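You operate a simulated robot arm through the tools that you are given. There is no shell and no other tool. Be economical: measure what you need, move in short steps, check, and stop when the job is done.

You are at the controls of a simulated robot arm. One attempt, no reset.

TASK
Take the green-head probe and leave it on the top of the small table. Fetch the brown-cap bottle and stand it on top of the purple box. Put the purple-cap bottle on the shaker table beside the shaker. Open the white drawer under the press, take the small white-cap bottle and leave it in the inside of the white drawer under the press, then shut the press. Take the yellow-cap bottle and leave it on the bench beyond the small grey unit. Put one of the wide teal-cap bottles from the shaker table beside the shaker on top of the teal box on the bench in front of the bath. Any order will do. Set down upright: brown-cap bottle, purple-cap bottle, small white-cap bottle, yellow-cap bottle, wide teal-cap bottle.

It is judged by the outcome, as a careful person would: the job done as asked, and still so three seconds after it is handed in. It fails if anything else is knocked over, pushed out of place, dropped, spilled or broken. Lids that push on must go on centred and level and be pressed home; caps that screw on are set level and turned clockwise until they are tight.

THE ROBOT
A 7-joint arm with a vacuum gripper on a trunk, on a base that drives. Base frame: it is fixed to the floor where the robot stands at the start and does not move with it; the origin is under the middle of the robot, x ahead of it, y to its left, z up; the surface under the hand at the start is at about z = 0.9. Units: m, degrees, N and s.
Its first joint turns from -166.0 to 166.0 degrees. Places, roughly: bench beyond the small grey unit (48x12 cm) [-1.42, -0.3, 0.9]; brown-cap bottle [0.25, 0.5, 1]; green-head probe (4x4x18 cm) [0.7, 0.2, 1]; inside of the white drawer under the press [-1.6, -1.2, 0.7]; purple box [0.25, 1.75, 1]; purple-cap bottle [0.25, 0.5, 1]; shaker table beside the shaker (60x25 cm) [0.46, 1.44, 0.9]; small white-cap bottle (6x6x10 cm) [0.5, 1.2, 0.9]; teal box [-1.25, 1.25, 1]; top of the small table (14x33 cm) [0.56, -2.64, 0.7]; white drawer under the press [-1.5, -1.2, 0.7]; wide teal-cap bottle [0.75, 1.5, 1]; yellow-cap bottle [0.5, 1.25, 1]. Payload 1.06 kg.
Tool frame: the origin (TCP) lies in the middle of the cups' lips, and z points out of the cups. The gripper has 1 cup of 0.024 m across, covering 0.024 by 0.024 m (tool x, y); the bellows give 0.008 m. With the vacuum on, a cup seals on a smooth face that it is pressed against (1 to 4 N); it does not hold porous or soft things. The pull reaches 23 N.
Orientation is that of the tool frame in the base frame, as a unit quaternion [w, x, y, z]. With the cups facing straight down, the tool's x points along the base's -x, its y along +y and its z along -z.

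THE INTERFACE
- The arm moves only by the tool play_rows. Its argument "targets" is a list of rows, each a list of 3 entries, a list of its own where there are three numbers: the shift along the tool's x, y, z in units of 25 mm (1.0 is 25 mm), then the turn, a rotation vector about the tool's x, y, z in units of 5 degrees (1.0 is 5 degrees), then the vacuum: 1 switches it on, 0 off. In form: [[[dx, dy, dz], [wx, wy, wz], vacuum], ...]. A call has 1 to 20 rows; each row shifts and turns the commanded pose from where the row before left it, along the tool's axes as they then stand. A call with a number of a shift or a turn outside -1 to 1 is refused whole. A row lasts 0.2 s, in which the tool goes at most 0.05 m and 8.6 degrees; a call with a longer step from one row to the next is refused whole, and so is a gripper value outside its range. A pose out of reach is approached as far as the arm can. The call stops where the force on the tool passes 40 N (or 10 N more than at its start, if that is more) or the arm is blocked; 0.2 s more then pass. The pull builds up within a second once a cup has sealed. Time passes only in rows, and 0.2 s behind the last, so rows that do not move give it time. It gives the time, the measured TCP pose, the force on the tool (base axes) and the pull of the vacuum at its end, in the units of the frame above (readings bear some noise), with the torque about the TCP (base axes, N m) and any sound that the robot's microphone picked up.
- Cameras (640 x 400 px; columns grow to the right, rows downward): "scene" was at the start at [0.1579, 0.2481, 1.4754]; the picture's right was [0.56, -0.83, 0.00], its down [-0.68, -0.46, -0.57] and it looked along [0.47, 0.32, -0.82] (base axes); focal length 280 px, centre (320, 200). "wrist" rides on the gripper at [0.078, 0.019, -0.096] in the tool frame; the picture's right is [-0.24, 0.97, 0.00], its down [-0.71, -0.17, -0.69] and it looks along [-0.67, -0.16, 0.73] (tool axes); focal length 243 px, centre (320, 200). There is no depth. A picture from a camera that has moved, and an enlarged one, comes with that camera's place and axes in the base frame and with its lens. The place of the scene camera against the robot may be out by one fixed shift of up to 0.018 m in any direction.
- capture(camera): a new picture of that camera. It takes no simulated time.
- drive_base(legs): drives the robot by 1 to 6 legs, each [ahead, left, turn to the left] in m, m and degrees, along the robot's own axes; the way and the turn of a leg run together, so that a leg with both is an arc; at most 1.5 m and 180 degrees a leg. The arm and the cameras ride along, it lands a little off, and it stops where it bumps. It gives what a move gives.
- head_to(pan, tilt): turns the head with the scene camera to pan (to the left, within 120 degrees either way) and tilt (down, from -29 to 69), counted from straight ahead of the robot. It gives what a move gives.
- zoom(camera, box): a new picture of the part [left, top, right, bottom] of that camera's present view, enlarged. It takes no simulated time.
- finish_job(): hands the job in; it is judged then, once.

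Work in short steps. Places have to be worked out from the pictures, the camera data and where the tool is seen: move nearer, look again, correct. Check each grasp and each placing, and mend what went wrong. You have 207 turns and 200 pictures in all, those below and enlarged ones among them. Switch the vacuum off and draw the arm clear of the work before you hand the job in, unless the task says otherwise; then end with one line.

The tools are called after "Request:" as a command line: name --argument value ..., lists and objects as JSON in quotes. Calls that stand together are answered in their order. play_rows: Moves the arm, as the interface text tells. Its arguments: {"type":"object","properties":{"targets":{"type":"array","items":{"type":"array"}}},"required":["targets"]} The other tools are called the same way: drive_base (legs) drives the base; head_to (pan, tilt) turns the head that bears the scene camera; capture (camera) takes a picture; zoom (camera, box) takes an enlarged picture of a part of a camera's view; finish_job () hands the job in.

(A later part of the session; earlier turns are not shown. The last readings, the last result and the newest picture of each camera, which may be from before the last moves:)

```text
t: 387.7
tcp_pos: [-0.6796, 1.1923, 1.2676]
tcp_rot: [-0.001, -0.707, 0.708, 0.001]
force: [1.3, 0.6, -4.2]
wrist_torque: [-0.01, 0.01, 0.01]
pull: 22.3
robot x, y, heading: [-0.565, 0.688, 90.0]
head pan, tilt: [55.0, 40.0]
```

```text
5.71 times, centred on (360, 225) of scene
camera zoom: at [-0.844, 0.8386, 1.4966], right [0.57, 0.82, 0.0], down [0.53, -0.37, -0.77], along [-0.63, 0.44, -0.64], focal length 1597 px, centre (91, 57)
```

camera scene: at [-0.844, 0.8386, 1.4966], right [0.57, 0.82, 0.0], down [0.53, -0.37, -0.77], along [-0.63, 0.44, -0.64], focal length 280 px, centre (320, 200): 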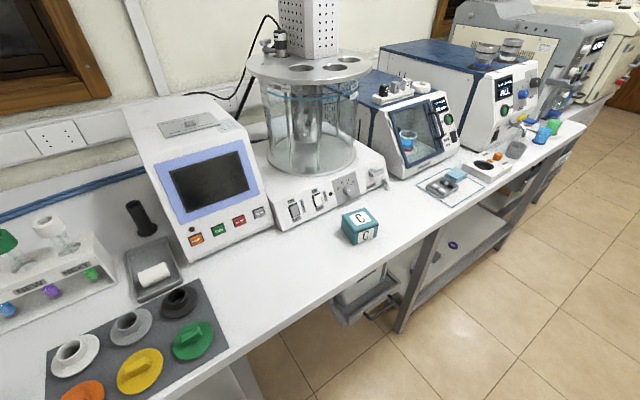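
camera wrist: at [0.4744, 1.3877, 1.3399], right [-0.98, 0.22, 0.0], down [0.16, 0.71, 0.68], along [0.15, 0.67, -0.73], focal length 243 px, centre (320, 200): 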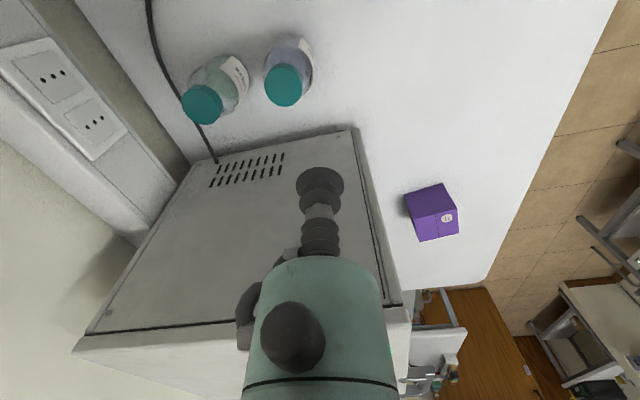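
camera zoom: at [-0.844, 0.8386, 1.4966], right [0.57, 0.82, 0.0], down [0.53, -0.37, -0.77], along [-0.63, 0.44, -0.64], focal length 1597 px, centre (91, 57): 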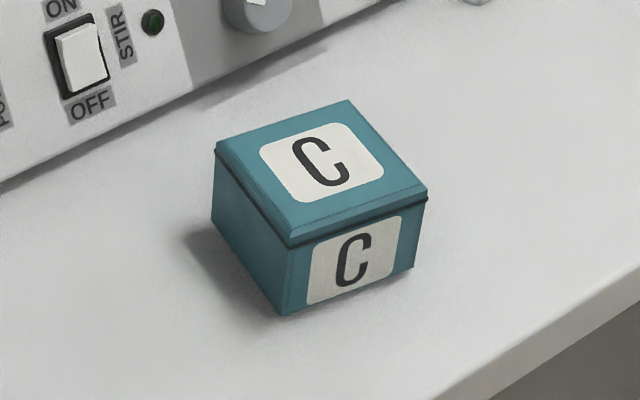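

Box top centre = (−1.240, 1.237, 0.953). I carry the bottle over it.

Request:
play_rows --targets '[[[-0.09, 1, 0], [0, 0, 0], 1], [[-0.09, 1, 0], [0, 0, 0], 1], [[-0.09, 1, 0], [0, 0, 0], 1], [[-0.09, 1, 0], [0, 0, 0], 1], [[-0.09, 1, 0], [0, 0, 0], 1], [[-0.09, 1, 0], [0, 0, 0], 1], [[-0.09, 1, 0], [0, 0, 0], 1], [[-0.09, 1, 0], [0, 0, 0], 1], [[-0.09, 1, 0], [0, 0, 0], 1], [[-0.09, 1, 0], [0, 0, 0], 1], [[-0.09, 1, 0], [0, 0, 0], 1], [[-0.09, 1, 0], [0, 0, 0], 1], [[-0.09, 1, 0], [0, 0, 0], 1], [[-0.09, 1, 0], [0, 0, 0], 1], [[-0.09, 1, 0], [0, 0, 0], 1], [[-0.09, 1, 0], [0, 0, 0], 1], [[-0.09, 1, 0], [0, 0, 0], 1], [[-0.09, 1, 0], [0, 0, 0], 1], [[-0.09, 1, 0], [0, 0, 0], 1], [[-0.09, 1, 0], [0, 0, 0], 1]]'

Request:
play_rows --targets '[[[0, 0.8, 0.5], [0, 0, 0], 1], [[0, 0.8, 0.5], [0, 0, 0], 1], [[0, 0.7, 0.5], [0, 0, 0], 1], [[0, 0, 0.7], [0, 0, 0], 1], [[0, 0, 0.7], [0, 0, 0], 1], [[0, 0, 0.7], [0, 0, 0], 1], [[0, 0, 0.7], [0, 0, 0], 1], [[0, 0, 0], [0, 0, 0], 1]]'

Request:
capture --camera "wrist"

Request:
zoom --camera "scene" --box '[260, 90, 460, 260]'

```text
t: 391.9
tcp_pos: [-1.1765, 1.235, 1.2658]
tcp_rot: [-0.002, -0.706, 0.708, -0.001]
force: [1.2, 0.4, -2.6]
wrist_torque: [-0.03, -0.01, 0.0]
pull: 23.1
robot x, y, heading: [-0.5655, 0.6884, 89.9]
head pan, tilt: [55.0, 40.0]
```

```text
t: 393.7
tcp_pos: [-1.189, 1.2303, 1.1777]
tcp_rot: [0.0, -0.707, 0.707, 0.0]
force: [-0.3, -0.2, -4.3]
wrist_torque: [0.01, 0.01, 0.0]
pull: 22.6
out of reach, approached as far as the arm can: row 1, 2, 3
robot x, y, heading: [-0.564, 0.693, 90.0]
head pan, tilt: [55.0, 40.0]
```

```text
92 pictures are left
camera wrist: at [-1.2079, 1.1509, 1.2725], right [-0.97, 0.24, 0.0], down [0.17, 0.71, 0.68], along [0.16, 0.67, -0.73], focal length 243 px, centre (320, 200)
```

wrist: 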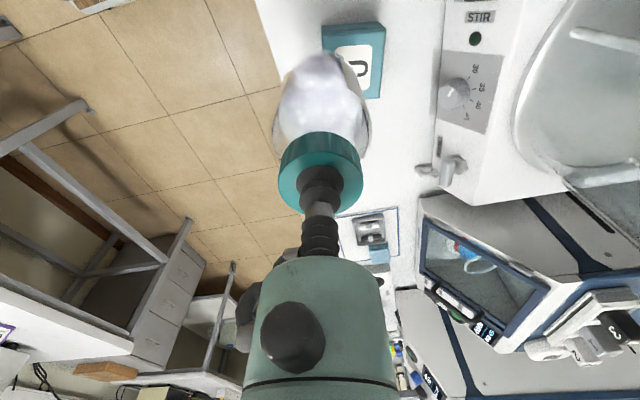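

```text
2.35 times, centred on (360, 175) of scene
camera zoom: at [-0.8441, 0.8387, 1.4966], right [0.57, 0.82, 0.0], down [0.53, -0.37, -0.77], along [-0.63, 0.44, -0.64], focal length 658 px, centre (226, 259)
```

zoom: 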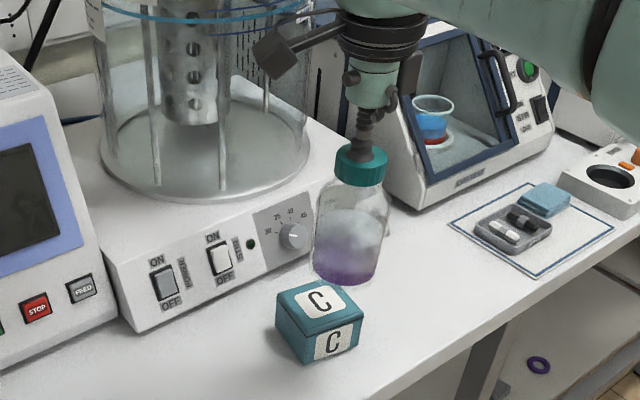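

Need 5 cm more in −x; try at this height.

Request:
play_rows --targets '[[[-0.1, 0.7, 0], [0, 0, 0], 1], [[-0.1, 0.7, 0], [0, 0, 0], 1], [[-0.1, 0.64, 0], [0, 0, 0], 1], [[0, 0, 0], [0, 0, 0], 1]]'

Request:
capture --camera "wrist"

Request:
zoom --camera "scene" --box '[300, 130, 420, 250]'

```text
t: 394.7
tcp_pos: [-1.2106, 1.2319, 1.1773]
tcp_rot: [-0.001, -0.707, 0.708, 0.0]
force: [-0.4, 0.3, -3.5]
wrist_torque: [0.0, -0.02, -0.01]
pull: 22.8
out of reach, approached as far as the arm can: row 2, 3
robot x, y, heading: [-0.5638, 0.6905, 90.0]
head pan, tilt: [55.0, 40.0]
```

```text
90 pictures are left
camera wrist: at [-1.2296, 1.1535, 1.2714], right [-0.97, 0.24, 0.0], down [0.17, 0.71, 0.68], along [0.16, 0.66, -0.73], focal length 243 px, centre (320, 200)
```

wrist: 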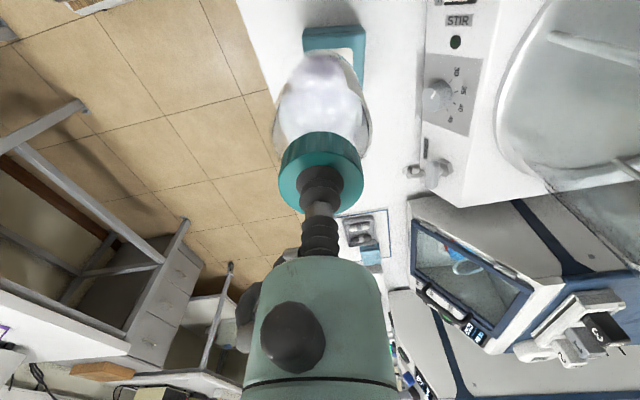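

```text
3.33 times, centred on (360, 190) of scene
camera zoom: at [-0.844, 0.8386, 1.4966], right [0.57, 0.82, 0.0], down [0.53, -0.37, -0.77], along [-0.63, 0.44, -0.64], focal length 932 px, centre (187, 233)
```

zoom: 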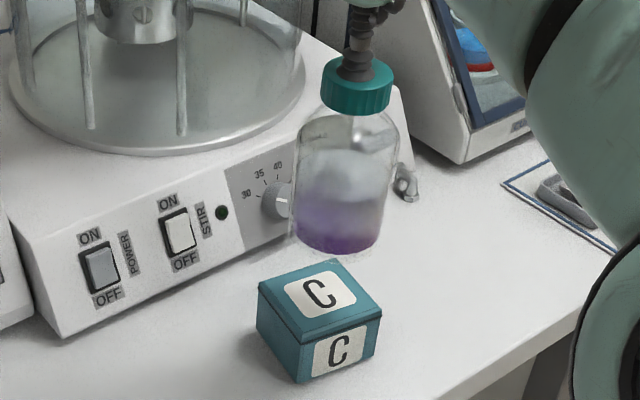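

At limit again; pull back 9 cm and bring the base 0.12 m left.

Request:
play_rows --targets '[[[0, -0.9, -0.2], [0, 0, 0], 1], [[0, -0.9, -0.2], [0, 0, 0], 1], [[0, -0.9, 0], [0, 0, 0], 1], [[0, -0.9, 0], [0, 0, 0], 1]]'

Request:
drive_base --legs '[[0, 0.12, 0]]'

Request:
capture --camera "scene"

```text
t: 395.7
tcp_pos: [-1.1214, 1.2324, 1.1861]
tcp_rot: [0.0, -0.706, 0.708, 0.0]
force: [-0.1, -0.1, -4.2]
wrist_torque: [-0.01, -0.03, -0.02]
pull: 23.3
robot x, y, heading: [-0.5621, 0.6904, 90.1]
head pan, tilt: [55.0, 40.0]
```

```text
t: 396.9
tcp_pos: [-1.2438, 1.2297, 1.1864]
tcp_rot: [0.0, 0.708, -0.707, -0.001]
force: [-0.1, -0.2, -3.8]
wrist_torque: [-0.07, 0.02, -0.03]
pull: 22.3
robot x, y, heading: [-0.6847, 0.6901, 90.2]
head pan, tilt: [55.0, 40.0]
```

```text
88 pictures are left
camera scene: at [-0.9655, 0.8378, 1.4966], right [0.57, 0.82, 0.0], down [0.53, -0.37, -0.77], along [-0.63, 0.44, -0.64], focal length 280 px, centre (320, 200)
```

scene: 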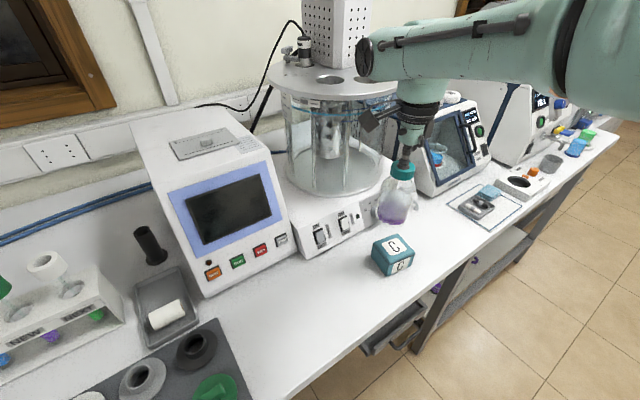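

Now close to position. The forearm end is near the bath's top plate, so I zoom in to judge clearance and refine the box centre.

Request:
zoom --camera "scene" --box '[250, 20, 470, 170]'

Request:
zoom --camera "scene" --box '[340, 160, 460, 290]'

Request:
capture --camera "wrist"

```text
2.67 times, centred on (360, 95) of scene
camera zoom: at [-0.9655, 0.8378, 1.4966], right [0.57, 0.82, 0.0], down [0.53, -0.37, -0.77], along [-0.63, 0.44, -0.64], focal length 745 px, centre (213, 480)
```

zoom: 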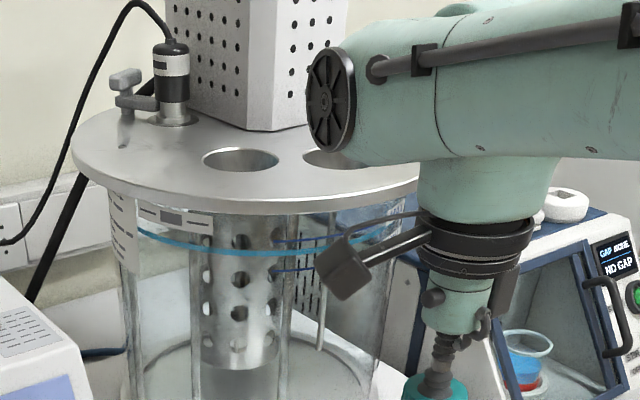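

```text
3.08 times, centred on (400, 225) of scene
camera zoom: at [-0.9655, 0.8378, 1.4966], right [0.57, 0.82, 0.0], down [0.53, -0.37, -0.77], along [-0.63, 0.44, -0.64], focal length 860 px, centre (74, 123)
```

zoom: 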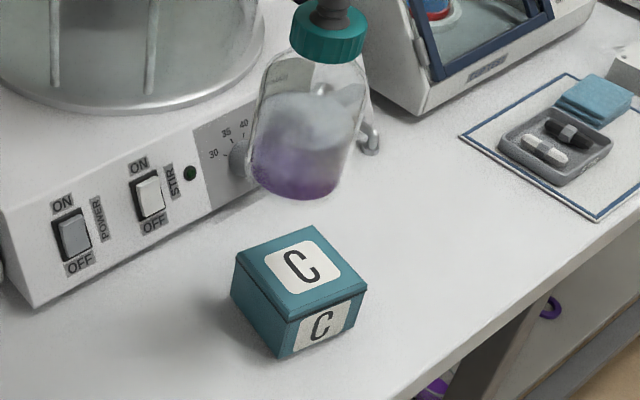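

```text
85 pictures are left
camera wrist: at [-1.2626, 1.1512, 1.2822], right [-0.97, 0.23, 0.0], down [0.17, 0.71, 0.68], along [0.16, 0.67, -0.73], focal length 243 px, centre (320, 200)
```

wrist: 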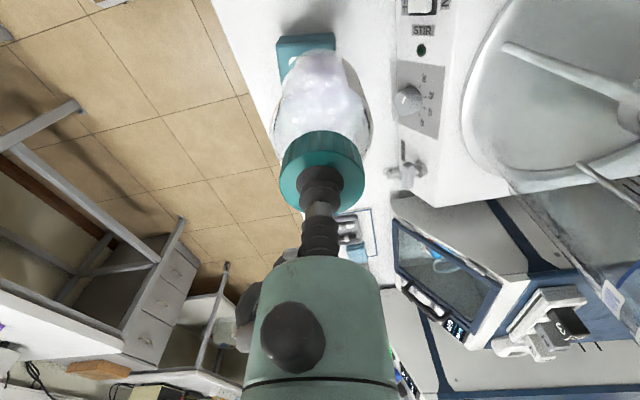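

Box centre re-measured at (−1.237,1.236). Forearm end clears the bath plate by ~4–5 cm horizontally. Correct 6 mm each way and descend.

Request:
play_rows --targets '[[[-0.25, -0.25, 0], [0, 0, 0], 1], [[0, 0, 0.5], [0, 0, 0], 1], [[0, 0, 0.5], [0, 0, 0], 1], [[0, 0, 0.5], [0, 0, 0], 1], [[0, 0, 0.5], [0, 0, 0], 1], [[0, 0, 0.5], [0, 0, 0], 1], [[0, 0, 0], [0, 0, 0], 1]]'

Request:
zoom --camera "scene" --box '[340, 140, 460, 280]'

Request:
zoom --camera "wrist" --box '[220, 0, 420, 200]'

```text
t: 398.6
tcp_pos: [-1.2367, 1.2365, 1.124]
tcp_rot: [0.0, 0.708, -0.706, 0.0]
force: [0.4, -0.9, -3.2]
wrist_torque: [0.01, 0.02, 0.01]
pull: 22.8
robot x, y, heading: [-0.6819, 0.6894, 90.1]
head pan, tilt: [55.0, 40.0]
```

```text
2.86 times, centred on (400, 210) of scene
camera zoom: at [-0.9654, 0.8378, 1.4966], right [0.57, 0.82, 0.0], down [0.53, -0.37, -0.77], along [-0.63, 0.44, -0.64], focal length 798 px, centre (91, 171)
```

zoom: 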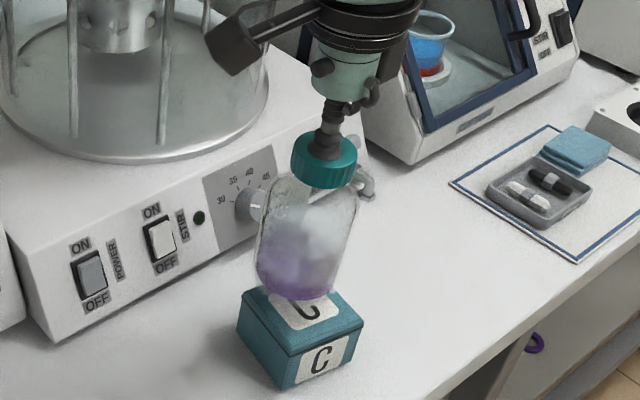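

```text
2.00 times, centred on (320, 100) of wrist
camera zoom: at [-1.2565, 1.1578, 1.219], right [-0.97, 0.23, 0.0], down [0.17, 0.71, 0.68], along [0.16, 0.67, -0.73], focal length 485 px, centre (320, 400)
```

zoom: 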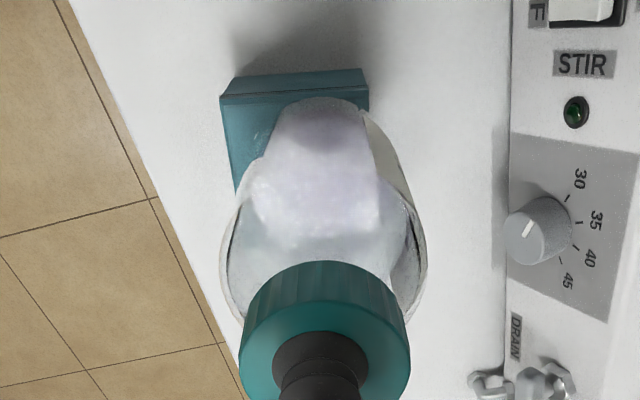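

The bottle looks ~8 mm too far −x and ~4 mm −y relative to the box. Correct and lower half the remaining gap.

Request:
play_rows --targets '[[[-0.16, -0.32, 0], [0, 0, 0], 1], [[0, 0, 0.3], [0, 0, 0], 1], [[0, 0, 0.3], [0, 0, 0], 1], [[0, 0, 0], [0, 0, 0], 1]]'

Request:
zoom --camera "scene" --box '[350, 190, 440, 280]'

Request:
zoom --camera "wrist" --box '[220, 0, 420, 200]'

```text
t: 399.6
tcp_pos: [-1.2309, 1.2404, 1.1069]
tcp_rot: [0.0, 0.708, -0.707, 0.0]
force: [-0.2, -0.4, -4.3]
wrist_torque: [0.03, -0.02, -0.02]
pull: 23.1
robot x, y, heading: [-0.6846, 0.6891, 89.9]
head pan, tilt: [55.0, 40.0]
```

```text
4.44 times, centred on (395, 235) of scene
camera zoom: at [-0.9654, 0.8378, 1.4966], right [0.57, 0.82, 0.0], down [0.53, -0.37, -0.77], along [-0.63, 0.44, -0.64], focal length 1242 px, centre (-13, 44)
```

zoom: 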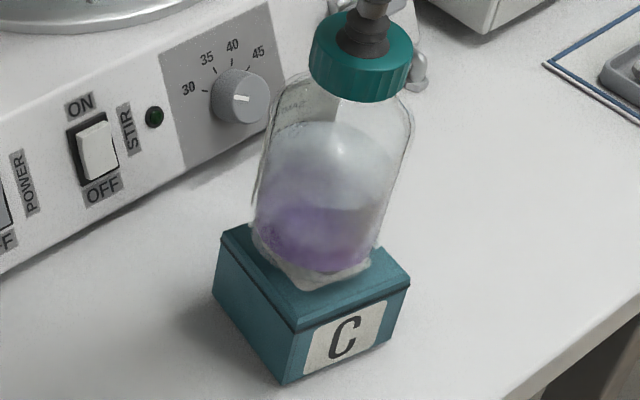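

```text
2.00 times, centred on (320, 100) of wrist
camera zoom: at [-1.2483, 1.1617, 1.204], right [-0.97, 0.23, 0.0], down [0.17, 0.71, 0.68], along [0.16, 0.67, -0.73], focal length 485 px, centre (320, 400)
```

zoom: 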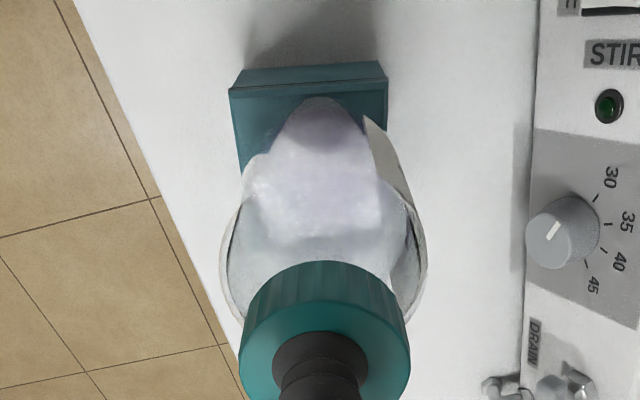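

After recalibrating with the visible cup, the bottle is centred within ~3 mm. Fine nudge and lower to contact.

Request:
play_rows --targets '[[[-0.12, -0.08, 0.2], [0, 0, 0], 1], [[0, 0, 0.15], [0, 0, 0], 1], [[0, 0, 0.1], [0, 0, 0], 1], [[0, 0, 0], [0, 0, 0], 1]]'

```text
t: 400.6
tcp_pos: [-1.2286, 1.2423, 1.0985]
tcp_rot: [0.002, 0.707, -0.707, -0.002]
force: [0.2, -2.2, 14.3]
wrist_torque: [0.05, -0.05, 0.0]
pull: 22.9
robot x, y, heading: [-0.6846, 0.6925, 90.3]
head pan, tilt: [55.0, 40.0]
```

Contact at z≈1.0985. Check centring before releasing.

Request:
zoom --camera "scene" --box '[350, 190, 440, 280]'

Request:
zoom --camera "wrist" --box '[220, 0, 420, 200]'

```text
4.44 times, centred on (395, 235) of scene
camera zoom: at [-0.9649, 0.8372, 1.4968], right [0.57, 0.82, 0.0], down [0.53, -0.37, -0.77], along [-0.63, 0.44, -0.64], focal length 1242 px, centre (-13, 44)
```

zoom: 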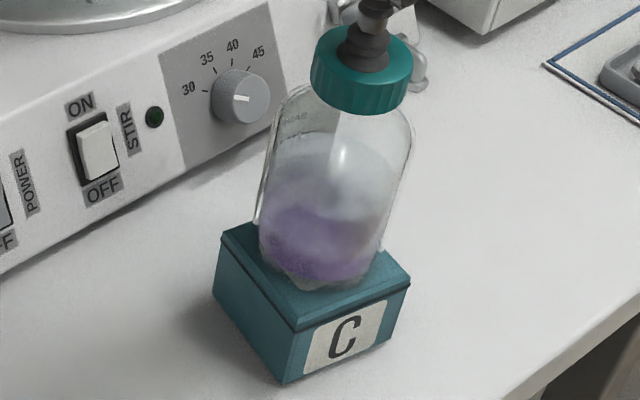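

```text
2.00 times, centred on (320, 100) of wrist
camera zoom: at [-1.2475, 1.1639, 1.1937], right [-0.97, 0.23, 0.0], down [0.17, 0.71, 0.68], along [0.16, 0.67, -0.73], focal length 485 px, centre (320, 400)
```

zoom: 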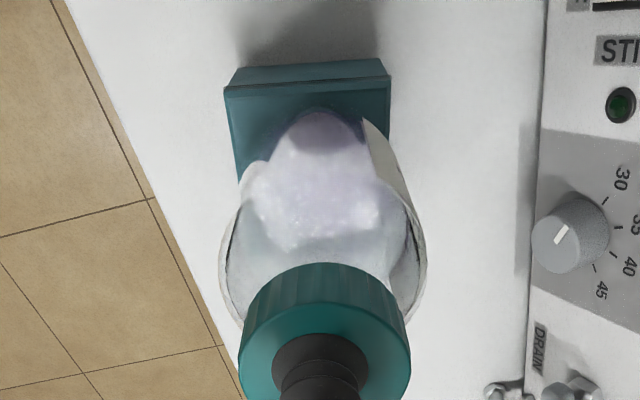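

Wrist view shows the bottle ~6–7 mm too far +y on the box. I lift slightly, shift −y 6 mm, +x 3 mm, and set down again.

Request:
play_rows --targets '[[[0, 0, -0.25], [0, 0, 0], 1], [[0.24, -0.12, 0], [0, 0, 0], 1], [[0, 0, 0], [0, 0, 0], 1], [[0, 0, 0.15], [0, 0, 0], 1], [[0, 0, 0.06], [0, 0, 0], 1], [[0, 0, 0], [0, 0, 0], 1]]'

Request:
zoom --camera "scene" --box '[350, 190, 440, 280]'

Request:
zoom --camera "wrist" --box '[220, 0, 420, 200]'

```text
t: 401.9
tcp_pos: [-1.2248, 1.2376, 1.0989]
tcp_rot: [0.0, -0.707, 0.707, 0.001]
force: [0.4, -0.2, -3.2]
wrist_torque: [0.0, -0.02, 0.0]
pull: 22.9
robot x, y, heading: [-0.6829, 0.6877, 90.0]
head pan, tilt: [55.0, 40.0]
```

```text
4.44 times, centred on (395, 235) of scene
camera zoom: at [-0.9654, 0.8378, 1.4966], right [0.57, 0.82, 0.0], down [0.53, -0.37, -0.77], along [-0.63, 0.44, -0.64], focal length 1242 px, centre (-13, 44)
```

zoom: 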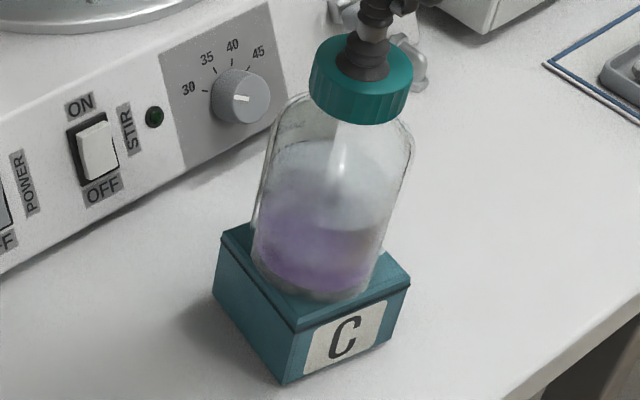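

```text
2.00 times, centred on (320, 100) of wrist
camera zoom: at [-1.2432, 1.1585, 1.1948], right [-0.97, 0.23, 0.0], down [0.17, 0.71, 0.68], along [0.16, 0.67, -0.73], focal length 485 px, centre (320, 400)
```

zoom: 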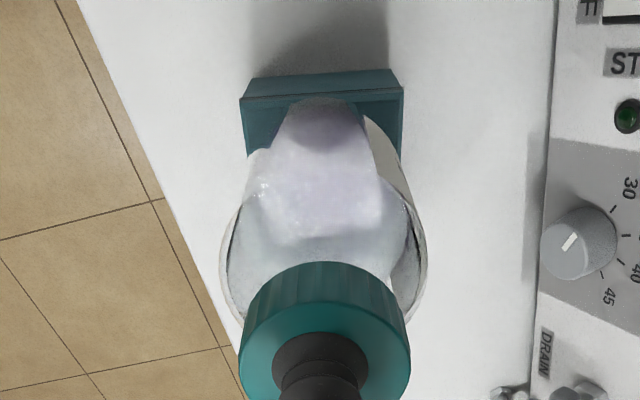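

Nearly ideal; nudge 2–3 mm back and set down.

Request:
play_rows --targets '[[[-0.1, 0.1, 0], [0, 0, 0], 1], [[0, 0, 0.06], [0, 0, 0], 1], [[0, 0, 0.04], [0, 0, 0], 1], [[0, 0, 0], [0, 0, 0], 1]]'

```text
t: 402.9
tcp_pos: [-1.2273, 1.2385, 1.097]
tcp_rot: [0.001, 0.708, -0.706, -0.001]
force: [0.9, -4.4, 15.1]
wrist_torque: [0.0, -0.02, 0.0]
pull: 23.3
robot x, y, heading: [-0.6855, 0.6907, 89.8]
head pan, tilt: [55.0, 40.0]
```

Contact. Ease off, release, and rise.

Request:
play_rows --targets '[[[0, 0, -0.06], [0, 0, 0], 1], [[0, 0, 0], [0, 0, 0], 0], [[0, 0, 0], [0, 0, 0], 0], [[0, 0, 0], [0, 0, 0], 0], [[0, 0, 0], [0, 0, 0], 0], [[0, 0, -0.2], [0, 0, 0], 0], [[0, 0, -0.5], [0, 0, 0], 0], [[0, 0, -1], [0, 0, 0], 0], [[0, 0, -1], [0, 0, 0], 0], [[0, -0.5, -1], [0, 0, 0], 0], [[0, -1, -1], [0, 0, 0], 0], [[0, -1, -1], [0, 0, 0], 0], [[0, -1, 0], [0, 0, 0], 0], [[0, -1, 0], [0, 0, 0], 0], [[0, -1, 0], [0, 0, 0], 0], [[0, -1, 0], [0, 0, 0], 0], [[0, -1, 0], [0, 0, 0], 0], [[0, -1, 0], [0, 0, 0], 0]]'

Request:
zoom --camera "scene" --box '[320, 150, 480, 290]'

```text
t: 406.8
tcp_pos: [-1.0134, 1.2402, 1.2373]
tcp_rot: [0.001, 0.707, -0.707, 0.0]
force: [0.2, 0.5, -0.8]
wrist_torque: [0.0, 0.02, 0.0]
pull: 0.0
robot x, y, heading: [-0.6844, 0.6901, 89.9]
head pan, tilt: [55.0, 40.0]
```

```text
2.86 times, centred on (400, 220) of scene
camera zoom: at [-0.9657, 0.8378, 1.4966], right [0.57, 0.82, 0.0], down [0.53, -0.37, -0.77], along [-0.63, 0.44, -0.64], focal length 798 px, centre (91, 143)
```

zoom: 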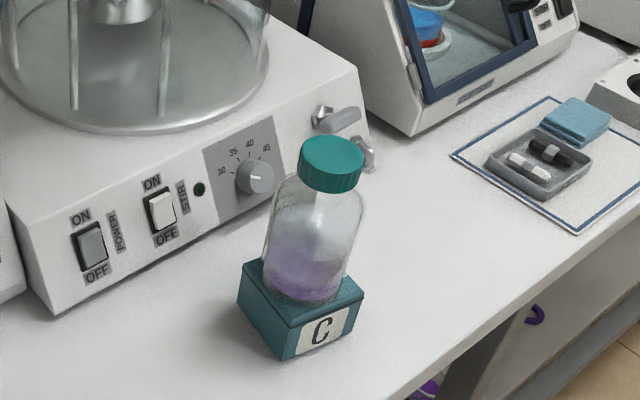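

Teal bottle stands on the teal box. Now drive to the purple-cap bottle (≈(0.13,0.50)) and swing the arm to the right.

Request:
play_rows --targets '[[[0, -1, 0], [0, 0, 0], 0], [[0, -1, 0], [0, 0, 0], 0], [[0, -1, 0], [0, 0, 0], 0], [[0, -1, 0], [0, 0, 0], 0], [[0, -1, 0], [0, 0, 0], 0], [[0, -1, 0], [0, 0, 0], 0], [[0, -1, 0], [0, 0, 0], 0], [[0, -1, 0], [0, 0, 0], 0], [[0, -1, 0], [0, 0, 0], 0], [[0, -1, 0], [0, 0, 0], 0], [[0, -1, 0], [0, 0, 0], 0], [[0, -1, 0], [0, 0, 0], 0], [[0, -1, 0], [0, 0, 0], 0], [[0, -1, 0], [0, 0, 0], 0], [[0, -1, 0], [0, 0, 0], 0], [[0, -1, 0], [0, 0, 0], 0], [[0, -1, 0], [0, 0, 0], 0], [[0, -1, 0], [0, 0, 0], 0], [[0, -1, 0], [0, 0, 0], 0], [[0, -1, 0], [0, 0, 0], 0]]'

Request:
drive_base --legs '[[-0.6, 0, 0], [0, -0.06, 0]]'

Request:
head_to --pan -38 --tilt 40

Request:
capture --camera "scene"

```text
t: 410.9
tcp_pos: [-0.512, 1.243, 1.2401]
tcp_rot: [0.002, 0.708, -0.706, 0.0]
force: [0.1, 0.1, 0.0]
wrist_torque: [-0.01, 0.0, 0.01]
pull: 0.0
robot x, y, heading: [-0.6831, 0.6926, 90.3]
head pan, tilt: [55.0, 40.0]
```

```text
t: 414.9
tcp_pos: [-0.4513, 0.6388, 1.2393]
tcp_rot: [0.001, 0.71, -0.704, 0.0]
force: [-0.3, -0.2, -0.5]
wrist_torque: [-0.01, 0.03, 0.0]
pull: 0.0
robot x, y, heading: [-0.6219, 0.0833, 90.7]
head pan, tilt: [55.0, 40.0]
```

```text
t: 416.6
tcp_pos: [-0.4512, 0.6373, 1.2394]
tcp_rot: [0.0, 0.71, -0.704, 0.0]
force: [-0.1, 0.1, 0.0]
wrist_torque: [0.04, -0.01, 0.0]
pull: 0.0
robot x, y, heading: [-0.6206, 0.0833, 90.4]
head pan, tilt: [-38.0, 40.0]
```

```text
75 pictures are left
camera scene: at [-0.7808, 0.249, 1.4966], right [0.79, -0.61, 0.0], down [-0.39, -0.51, -0.77], along [0.47, 0.61, -0.64], focal length 280 px, centre (320, 200)
```

scene: 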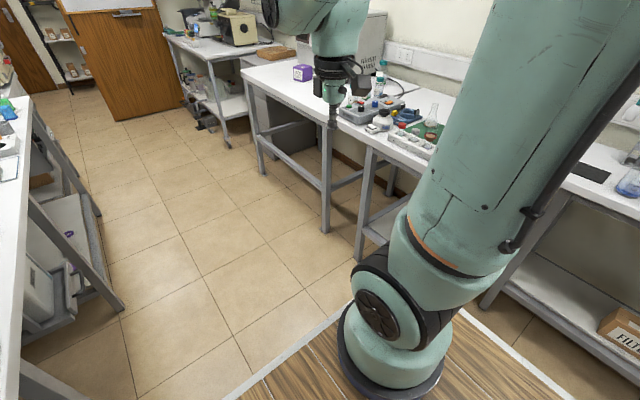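

Swing the arm toward the purple/brown bottles and look with the wrist camera.

Request:
play_rows --targets '[[[0.25, -1, 0], [0, 0, 0], 0], [[0.25, -1, 0], [0, 0, 0], 0], [[0.25, -1, 0], [0, 0, 0], 0], [[0.25, -1, 0], [0, 0, 0], 0], [[0.25, -1, 0], [0, 0, 0], 0], [[0.25, -1, 0], [0, 0, 0], 0], [[0.25, -1, 0], [0, 0, 0], 0], [[0.25, -1, 0], [0, 0, 0], 0], [[0.25, -1, 0], [0, 0, 0], 0], [[0.25, -1, 0], [0, 0, 0], 0], [[0.25, -1, 0], [0, 0, 0], 0], [[0.25, -1, 0], [0, 0, 0], 0], [[0.25, -1, 0], [0, 0, 0], 0], [[0.25, -1, 0], [0, 0, 0], 0], [[0.25, -1, 0], [0, 0, 0], 0], [[0.25, -1, 0], [0, 0, 0], 0], [[0.25, -1, 0], [0, 0, 0], 0], [[0.25, -1, 0], [0, 0, 0], 0], [[0.25, -1, 0], [0, 0, 0], 0], [[0.25, -1, 0], [0, 0, 0], 0]]'

Request:
capture --camera "wrist"

```text
t: 420.8
tcp_pos: [0.0471, 0.5171, 1.2369]
tcp_rot: [0.001, 0.71, -0.705, -0.001]
force: [0.1, -1.2, 0.5]
wrist_torque: [-0.01, 0.0, 0.0]
pull: 0.1
robot x, y, heading: [-0.619, 0.0835, 90.3]
head pan, tilt: [-38.0, 40.0]
```

```text
74 pictures are left
camera wrist: at [0.0297, 0.4381, 1.3326], right [-0.97, 0.23, 0.0], down [0.17, 0.71, 0.68], along [0.15, 0.67, -0.73], focal length 243 px, centre (320, 200)
```

wrist: 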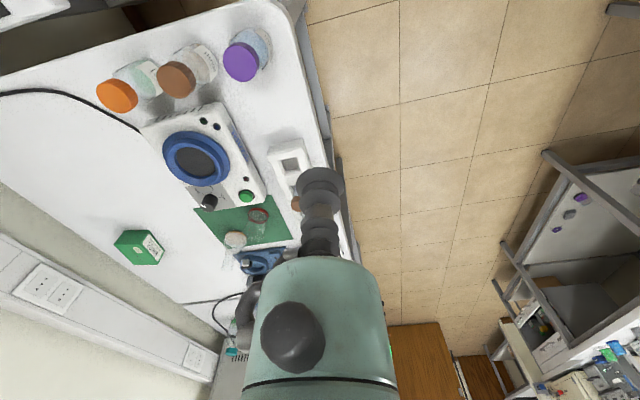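

Purple cap ≈(0.143,0.497), brown ≈(0.229,0.494). Move over purple and descend to ~1.07.

Request:
play_rows --targets '[[[0.2, -0.96, 0], [0, 0, 0], 0], [[0.2, -0.96, 0], [0, 0, 0], 0], [[0.2, -0.96, 0], [0, 0, 0], 0], [[0.2, -0.96, 0.5], [0, 0, 0], 0], [[0, 0, 1], [0, 0, 0], 0], [[0, 0, 1], [0, 0, 0], 0], [[0, 0, 1], [0, 0, 0], 0], [[0, 0, 1], [0, 0, 0], 0], [[0, 0, 1], [0, 0, 0], 0], [[0, 0, 1], [0, 0, 0], 0], [[0, 0, 0], [0, 0, 0], 0]]'

Request:
zoom --camera "wrist" --box '[200, 40, 440, 220]'

```text
t: 423.2
tcp_pos: [0.142, 0.4955, 1.0772]
tcp_rot: [0.001, 0.71, -0.704, 0.0]
force: [0.0, 0.2, -0.1]
wrist_torque: [0.0, 0.0, 0.0]
pull: 0.1
robot x, y, heading: [-0.6197, 0.0876, 90.6]
head pan, tilt: [-38.0, 40.0]
```

```text
2.22 times, centred on (320, 130) of wrist
camera zoom: at [0.1245, 0.4171, 1.172], right [-0.97, 0.23, 0.0], down [0.17, 0.71, 0.68], along [0.15, 0.67, -0.73], focal length 539 px, centre (320, 356)
```

zoom: 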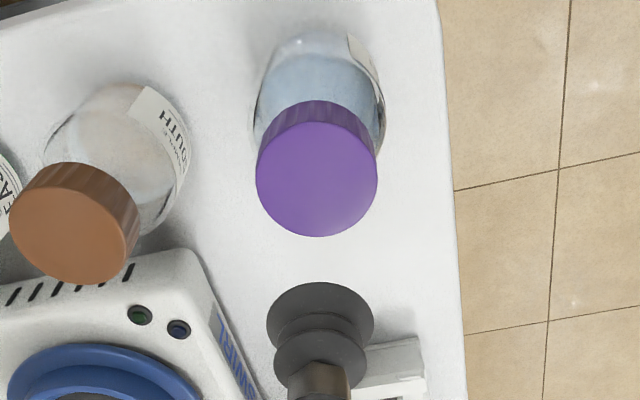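

Aligned within 1–2 mm; cap top near z≈1.0. Descend with vacuum on, gently.

Request:
play_rows --targets '[[[0, 0, 0.9], [0, 0, 0], 0], [[0, 0, 0.9], [0, 0, 0], 1], [[0, 0, 0.5], [0, 0, 0], 1], [[0, 0, 0.3], [0, 0, 0], 1], [[0, 0, 0.2], [0, 0, 0], 1], [[0, 0, 0.1], [0, 0, 0], 1], [[0, 0, 0], [0, 0, 0], 1]]'

```text
t: 424.8
tcp_pos: [0.1449, 0.4993, 1.0028]
tcp_rot: [0.001, 0.71, -0.704, -0.001]
force: [1.3, -0.5, -1.8]
wrist_torque: [0.04, -0.02, -0.02]
pull: 23.4
robot x, y, heading: [-0.6182, 0.0848, 90.4]
head pan, tilt: [-38.0, 40.0]
```

Sealed. Lift to ~1.25 and drive with the bottle held over the bench side, straight to the shaker table.

Request:
play_rows --targets '[[[0, 0, -0.4], [0, 0, 0], 1], [[0, 0, -0.8], [0, 0, 0], 1], [[0, 0, -1], [0, 0, 0], 1], [[0, 0, -1], [0, 0, 0], 1], [[0, 0, -1], [0, 0, 0], 1], [[0, 0, -1], [0, 0, 0], 1], [[0, 0, -1], [0, 0, 0], 1], [[0, 0, -1], [0, 0, 0], 1], [[0, 0, -1], [0, 0, 0], 1], [[0, 0, -1], [0, 0, 0], 1], [[0, 0, -1], [0, 0, 0], 1], [[0, 0, 0], [0, 0, 0], 1]]'

Request:
drive_base --legs '[[0.985, 0, 0], [0, -0.2, 0]]'

Request:
capture --camera "wrist"

```text
t: 427.4
tcp_pos: [0.1451, 0.4987, 1.2606]
tcp_rot: [0.001, 0.71, -0.704, -0.001]
force: [0.0, -0.8, -1.9]
wrist_torque: [0.05, -0.01, -0.02]
pull: 23.1
robot x, y, heading: [-0.6208, 0.0864, 90.4]
head pan, tilt: [-38.0, 40.0]
```

```text
t: 433.7
tcp_pos: [0.3281, 1.4914, 1.2599]
tcp_rot: [0.001, 0.714, -0.7, -0.001]
force: [-1.2, 0.1, -1.4]
wrist_torque: [0.02, -0.03, -0.03]
pull: 23.4
robot x, y, heading: [-0.4303, 1.068, 91.5]
head pan, tilt: [-38.0, 40.0]
```

```text
72 pictures are left
camera wrist: at [0.3117, 1.412, 1.3559], right [-0.98, 0.21, 0.0], down [0.16, 0.71, 0.68], along [0.15, 0.67, -0.73], focal length 243 px, centre (320, 200)
```

wrist: 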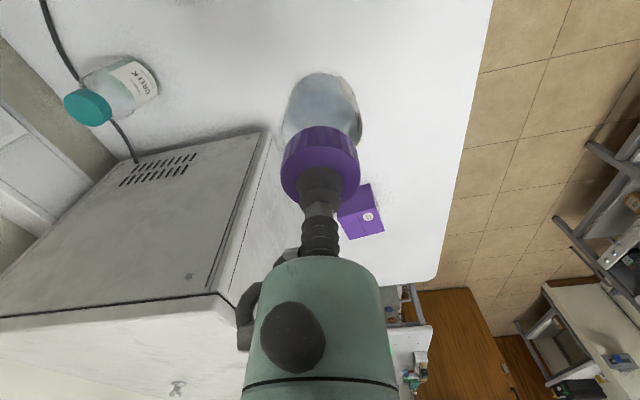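

Over the free area beside the shaker. Shift to (0.365,1.485) and descend to ~1.03.

Request:
play_rows --targets '[[[0.1, -0.7, 0], [0, 0, 0], 1], [[0.1, -0.8, 0.5], [0, 0, 0], 1], [[0, 0, 1], [0, 0, 0], 1], [[0, 0, 1], [0, 0, 0], 1], [[0, 0, 1], [0, 0, 0], 1], [[0, 0, 1], [0, 0, 0], 1], [[0, 0, 1], [0, 0, 0], 1], [[0, 0, 1], [0, 0, 0], 1], [[0, 0, 1], [0, 0, 0], 1], [[0, 0, 1], [0, 0, 0], 1], [[0, 0, 0.5], [0, 0, 0], 1], [[0, 0, 0], [0, 0, 0], 1]]'

Request:
capture --camera "wrist"

```text
t: 436.3
tcp_pos: [0.3468, 1.4898, 1.0333]
tcp_rot: [0.001, 0.715, -0.699, 0.0]
force: [0.1, 0.4, -2.1]
wrist_torque: [0.05, -0.05, -0.01]
pull: 23.0
out of reach, approached as far as the arm can: row 1, 2
robot x, y, heading: [-0.4326, 1.0655, 91.2]
head pan, tilt: [-38.0, 40.0]
```

```text
71 pictures are left
camera wrist: at [0.3305, 1.4104, 1.1296], right [-0.98, 0.21, 0.0], down [0.16, 0.71, 0.68], along [0.15, 0.67, -0.73], focal length 243 px, centre (320, 200)
```

wrist: 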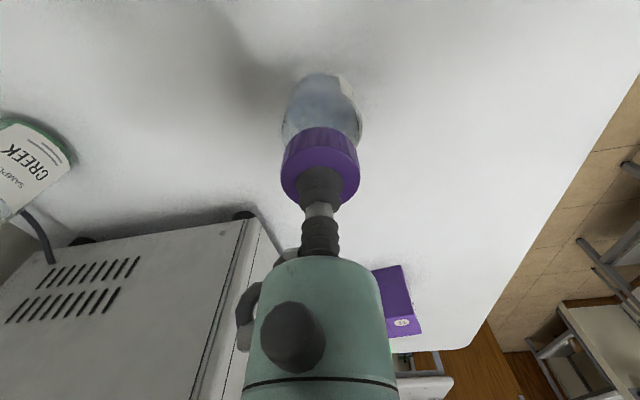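

Spot is clear. Lower to contact.

Request:
play_rows --targets '[[[0, 0, 0.5], [0, 0, 0], 1], [[0, 0, 0.3], [0, 0, 0], 1], [[0, 0, 0.15], [0, 0, 0], 1], [[0, 0, 0.1], [0, 0, 0], 1], [[0, 0, 0.1], [0, 0, 0], 1], [[0, 0, 0], [0, 0, 0], 1]]'

```text
t: 437.7
tcp_pos: [0.3445, 1.4887, 1.0061]
tcp_rot: [0.0, 0.714, -0.7, -0.001]
force: [0.1, -1.9, -1.5]
wrist_torque: [0.03, 0.0, 0.04]
pull: 23.1
robot x, y, heading: [-0.4301, 1.0698, 91.5]
head pan, tilt: [-38.0, 40.0]
```

Request:
play_rows --targets '[[[0, 0, 0.08], [0, 0, 0], 1], [[0, 0, 0.08], [0, 0, 0], 1], [[0, 0, 0.08], [0, 0, 0], 1], [[0, 0, 0], [0, 0, 0], 1]]'

```text
t: 438.7
tcp_pos: [0.347, 1.4892, 1.0014]
tcp_rot: [0.0, 0.715, -0.699, 0.0]
force: [1.4, 2.6, 9.1]
wrist_torque: [0.02, 0.01, 0.01]
pull: 23.0
robot x, y, heading: [-0.4294, 1.0648, 91.2]
head pan, tilt: [-38.0, 40.0]
```

Contact. Release and rise.

Request:
play_rows --targets '[[[0, 0, -0.03], [0, 0, 0], 1], [[0, 0, 0], [0, 0, 0], 0], [[0, 0, 0], [0, 0, 0], 0], [[0, 0, 0], [0, 0, 0], 0], [[0, 0, 0], [0, 0, 0], 0], [[0, 0, -0.2], [0, 0, 0], 0], [[0, 0, -0.5], [0, 0, 0], 0], [[0, 0, -1], [0, 0, 0], 0], [[0, 0, -1], [0, 0, 0], 0], [[0, 0, -1], [0, 0, 0], 0], [[0, 0, -1], [0, 0, 0], 0], [[0, 0.3, -1], [0, 0, 0], 0], [[0, 0.3, -1], [0, 0, 0], 0], [[0, 0.3, -1], [0, 0, 0], 0], [[0, 0.3, -1], [0, 0, 0], 0]]'

Request:
capture --camera "wrist"

Request:
capture --camera "scene"

```text
t: 441.9
tcp_pos: [0.3181, 1.49, 1.2181]
tcp_rot: [0.003, 0.714, -0.7, -0.001]
force: [0.4, -0.3, -0.4]
wrist_torque: [-0.01, 0.04, -0.01]
pull: 0.0
robot x, y, heading: [-0.4322, 1.0681, 91.2]
head pan, tilt: [-38.0, 40.0]
```

```text
70 pictures are left
camera wrist: at [0.3011, 1.4101, 1.3139], right [-0.98, 0.21, 0.0], down [0.16, 0.71, 0.68], along [0.14, 0.67, -0.73], focal length 243 px, centre (320, 200)
```

wrist: 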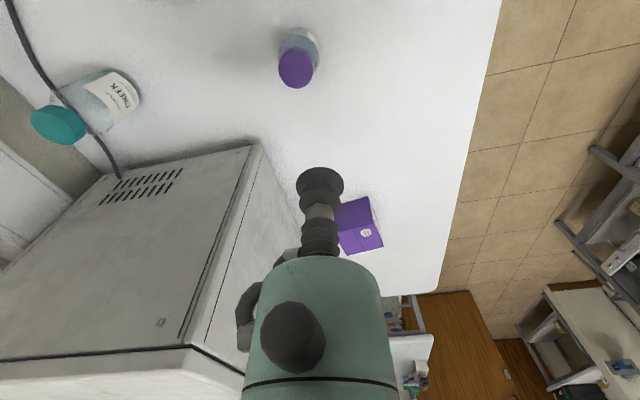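

```text
69 pictures are left
camera scene: at [-0.5937, 1.2287, 1.4967], right [0.8, -0.6, 0.0], down [-0.38, -0.52, -0.77], along [0.46, 0.61, -0.64], focal length 280 px, centre (320, 200)
```

scene: 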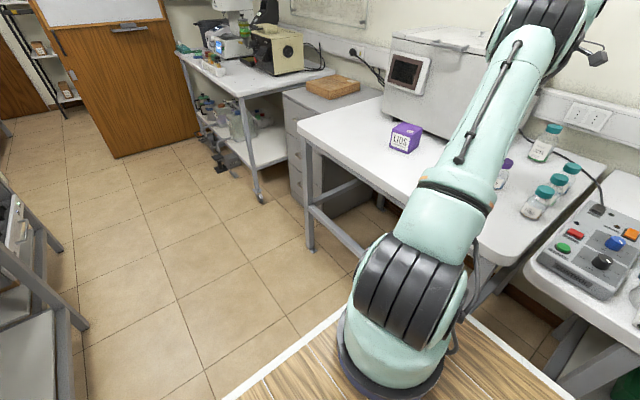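

Purple bottle is upright on the shaker table. Now back to the brown-cap bottle with the arm kept to the right.

Request:
drive_base --legs '[[0, 0.1, -1.2], [-0.98, 0, 0]]'

Request:
capture --camera "wrist"

```text
t: 447.8
tcp_pos: [0.232, 0.4977, 1.217]
tcp_rot: [0.001, 0.715, -0.699, -0.001]
force: [0.1, -0.1, -1.0]
wrist_torque: [0.0, 0.01, 0.0]
pull: 0.1
robot x, y, heading: [-0.5195, 0.0745, 91.1]
head pan, tilt: [-38.0, 40.0]
```

```text
68 pictures are left
camera wrist: at [0.2154, 0.4182, 1.3138], right [-0.98, 0.21, 0.0], down [0.16, 0.71, 0.68], along [0.14, 0.67, -0.73], focal length 243 px, centre (320, 200)
```

wrist: 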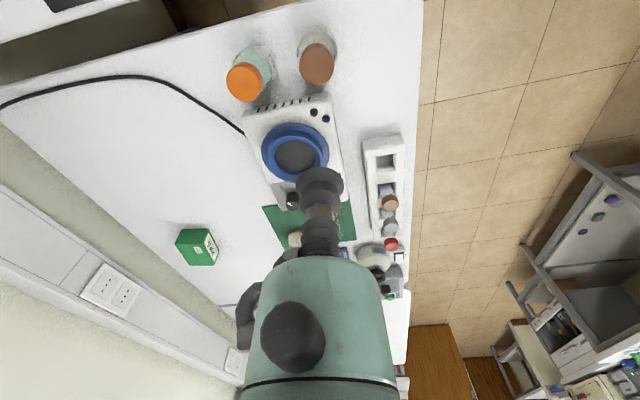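

Brown cap at (0.234,0.493). Descend and verify.

Request:
play_rows --targets '[[[0.16, -0.08, 1], [0, 0, 0], 0], [[0, 0, 1], [0, 0, 0], 0], [[0, 0, 1], [0, 0, 0], 0], [[0, 0, 1], [0, 0, 0], 0], [[0, 0, 1], [0, 0, 0], 0], [[0, 0, 1], [0, 0, 0], 0], [[0, 0, 1], [0, 0, 0], 0], [[0, 0, 0], [0, 0, 0], 0]]'

Request:
zoom --camera "wrist" --box '[220, 80, 420, 230]'

```text
t: 449.6
tcp_pos: [0.2357, 0.4936, 1.0418]
tcp_rot: [0.001, 0.715, -0.699, -0.001]
force: [0.3, -0.7, 0.4]
wrist_torque: [0.01, 0.01, 0.0]
pull: 0.1
robot x, y, heading: [-0.5182, 0.0736, 91.1]
head pan, tilt: [-38.0, 40.0]
```

```text
2.67 times, centred on (320, 155) of wrist
camera zoom: at [0.2184, 0.4147, 1.1366], right [-0.98, 0.21, 0.0], down [0.16, 0.71, 0.68], along [0.14, 0.67, -0.73], focal length 647 px, centre (320, 320)
```

zoom: 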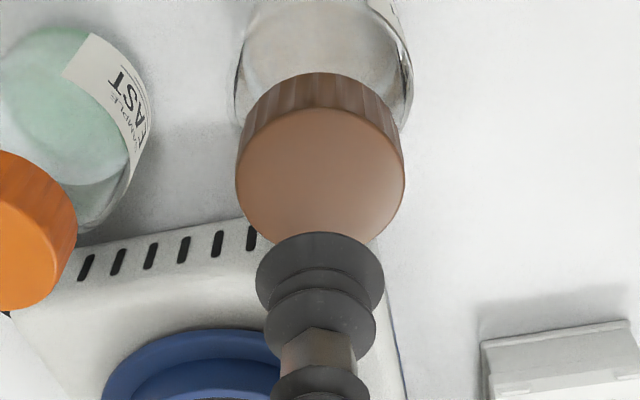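

Aligned. Lower with vacuum gently.

Request:
play_rows --targets '[[[0, 0, 0.6], [0, 0, 0], 1], [[0, 0, 0.5], [0, 0, 0], 1], [[0, 0, 0.2], [0, 0, 0], 1], [[0, 0, 0.15], [0, 0, 0], 1], [[0, 0, 0.1], [0, 0, 0], 1], [[0, 0, 0], [0, 0, 0], 1]]'

```text
t: 451.0
tcp_pos: [0.2351, 0.4926, 1.0032]
tcp_rot: [0.001, 0.716, -0.698, -0.001]
force: [0.6, -0.8, -2.2]
wrist_torque: [-0.1, -0.01, -0.01]
pull: 23.0
robot x, y, heading: [-0.5129, 0.073, 91.4]
head pan, tilt: [-38.0, 40.0]
```

Sealed. Lift to ~1.26 and drive north to the purple box.

Request:
play_rows --targets '[[[0, 0, -0.4], [0, 0, 0], 1], [[0, 0, -0.8], [0, 0, 0], 1], [[0, 0, -1], [0, 0, 0], 1], [[0, 0, -1], [0, 0, 0], 1], [[0, 0, -1], [0, 0, 0], 1], [[0, 0, -1], [0, 0, 0], 1], [[0, 0, -1], [0, 0, 0], 1], [[0, 0, -1], [0, 0, 0], 1], [[0, 0, -1], [0, 0, 0], 1], [[0, 0, -1], [0, 0, 0], 1], [[0, 0, -1], [0, 0, 0], 1], [[0, 0, 0], [0, 0, 0], 1]]'

Request:
drive_base --legs '[[1.3, 0, -1.2]]'

Request:
capture --camera "wrist"

Request:
capture --camera "scene"

```text
t: 453.6
tcp_pos: [0.2355, 0.4943, 1.2591]
tcp_rot: [0.001, 0.716, -0.698, -0.001]
force: [0.3, -0.8, -1.8]
wrist_torque: [-0.07, 0.06, -0.02]
pull: 23.0
robot x, y, heading: [-0.5153, 0.0717, 91.5]
head pan, tilt: [-38.0, 40.0]
```

```text
t: 460.0
tcp_pos: [0.2586, 1.7158, 1.2588]
tcp_rot: [-0.001, -0.697, 0.717, 0.001]
force: [-0.2, 0.0, -1.7]
wrist_torque: [-0.04, 0.03, -0.01]
pull: 23.4
robot x, y, heading: [-0.5139, 1.3378, 88.4]
head pan, tilt: [-38.0, 40.0]
```

```text
66 pictures are left
camera wrist: at [0.2384, 1.6373, 1.3542], right [-0.96, 0.26, 0.0], down [0.19, 0.7, 0.68], along [0.18, 0.66, -0.73], focal length 243 px, centre (320, 200)
```

wrist: 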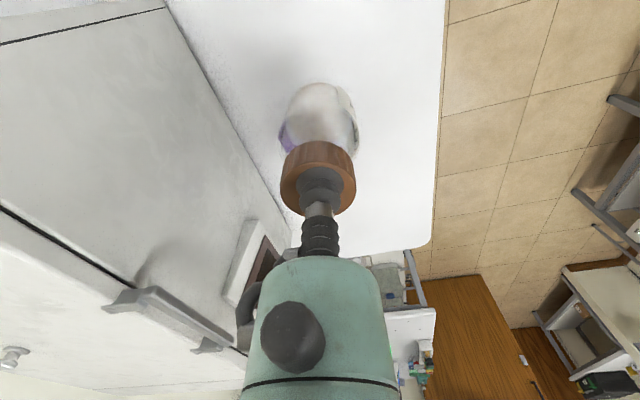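

```text
65 pictures are left
camera scene: at [-0.6673, 1.5046, 1.4966], right [0.77, -0.64, 0.0], down [-0.41, -0.5, -0.77], along [0.49, 0.59, -0.64], focal length 280 px, centre (320, 200)
```

scene: 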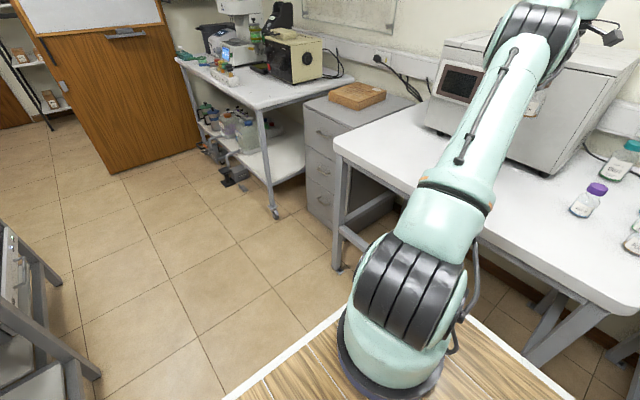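

The held bottle hides the box. Shift 10 cm to −x to view it.

Request:
play_rows --targets '[[[0, 1, 0], [0, 0, 0], 1], [[0, 1, 0], [0, 0, 0], 1], [[0, 1, 0], [0, 0, 0], 1], [[0, 1, 0], [0, 0, 0], 1], [[0, 0, 0], [0, 0, 0], 1]]'

Request:
zoom --camera "wrist" --box '[160, 60, 400, 240]'

```text
t: 461.2
tcp_pos: [0.1595, 1.7189, 1.2604]
tcp_rot: [-0.001, -0.696, 0.718, 0.001]
force: [0.5, 0.1, -0.5]
wrist_torque: [-0.07, 0.01, -0.01]
pull: 22.6
robot x, y, heading: [-0.5133, 1.3389, 88.3]
head pan, tilt: [-38.0, 40.0]
```

```text
2.22 times, centred on (280, 150) of wrist
camera zoom: at [0.1384, 1.6409, 1.3553], right [-0.96, 0.26, 0.0], down [0.19, 0.7, 0.68], along [0.18, 0.66, -0.73], focal length 539 px, centre (409, 311)
```

zoom: 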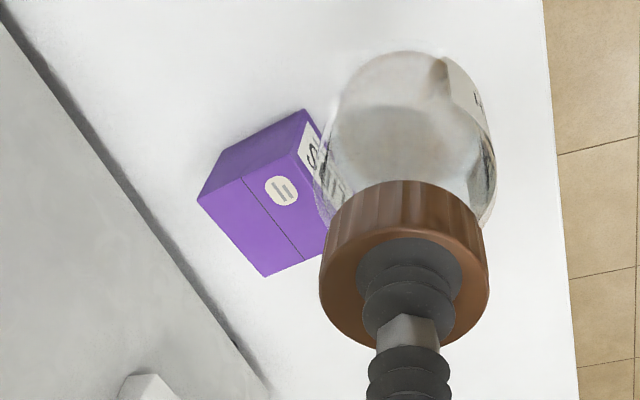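

Purple box top: centre ≈(0.309,1.856), z≈0.974, ~9 cm square. I drive the base so the tool comes nearly above it.

Request:
drive_base --legs '[[0.12, 0, 1.6], [0, -0.13, 0]]'

Request:
zoom --camera "wrist" --box '[200, 20, 440, 200]'

```text
t: 463.3
tcp_pos: [0.2837, 1.8556, 1.2595]
tcp_rot: [0.0, -0.706, 0.708, 0.001]
force: [0.1, 0.5, -2.2]
wrist_torque: [-0.05, 0.03, 0.0]
pull: 22.9
robot x, y, heading: [-0.3797, 1.453, 89.8]
head pan, tilt: [-38.0, 40.0]
```

```text
2.22 times, centred on (320, 110) of wrist
camera zoom: at [0.2641, 1.777, 1.3554], right [-0.97, 0.24, 0.0], down [0.18, 0.71, 0.68], along [0.16, 0.66, -0.73], focal length 539 px, centre (320, 400)
```

zoom: 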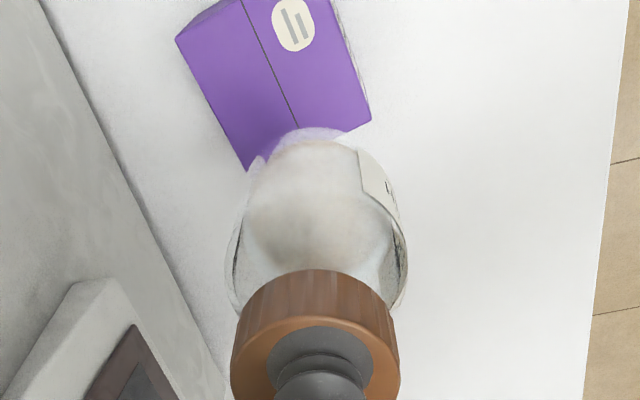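

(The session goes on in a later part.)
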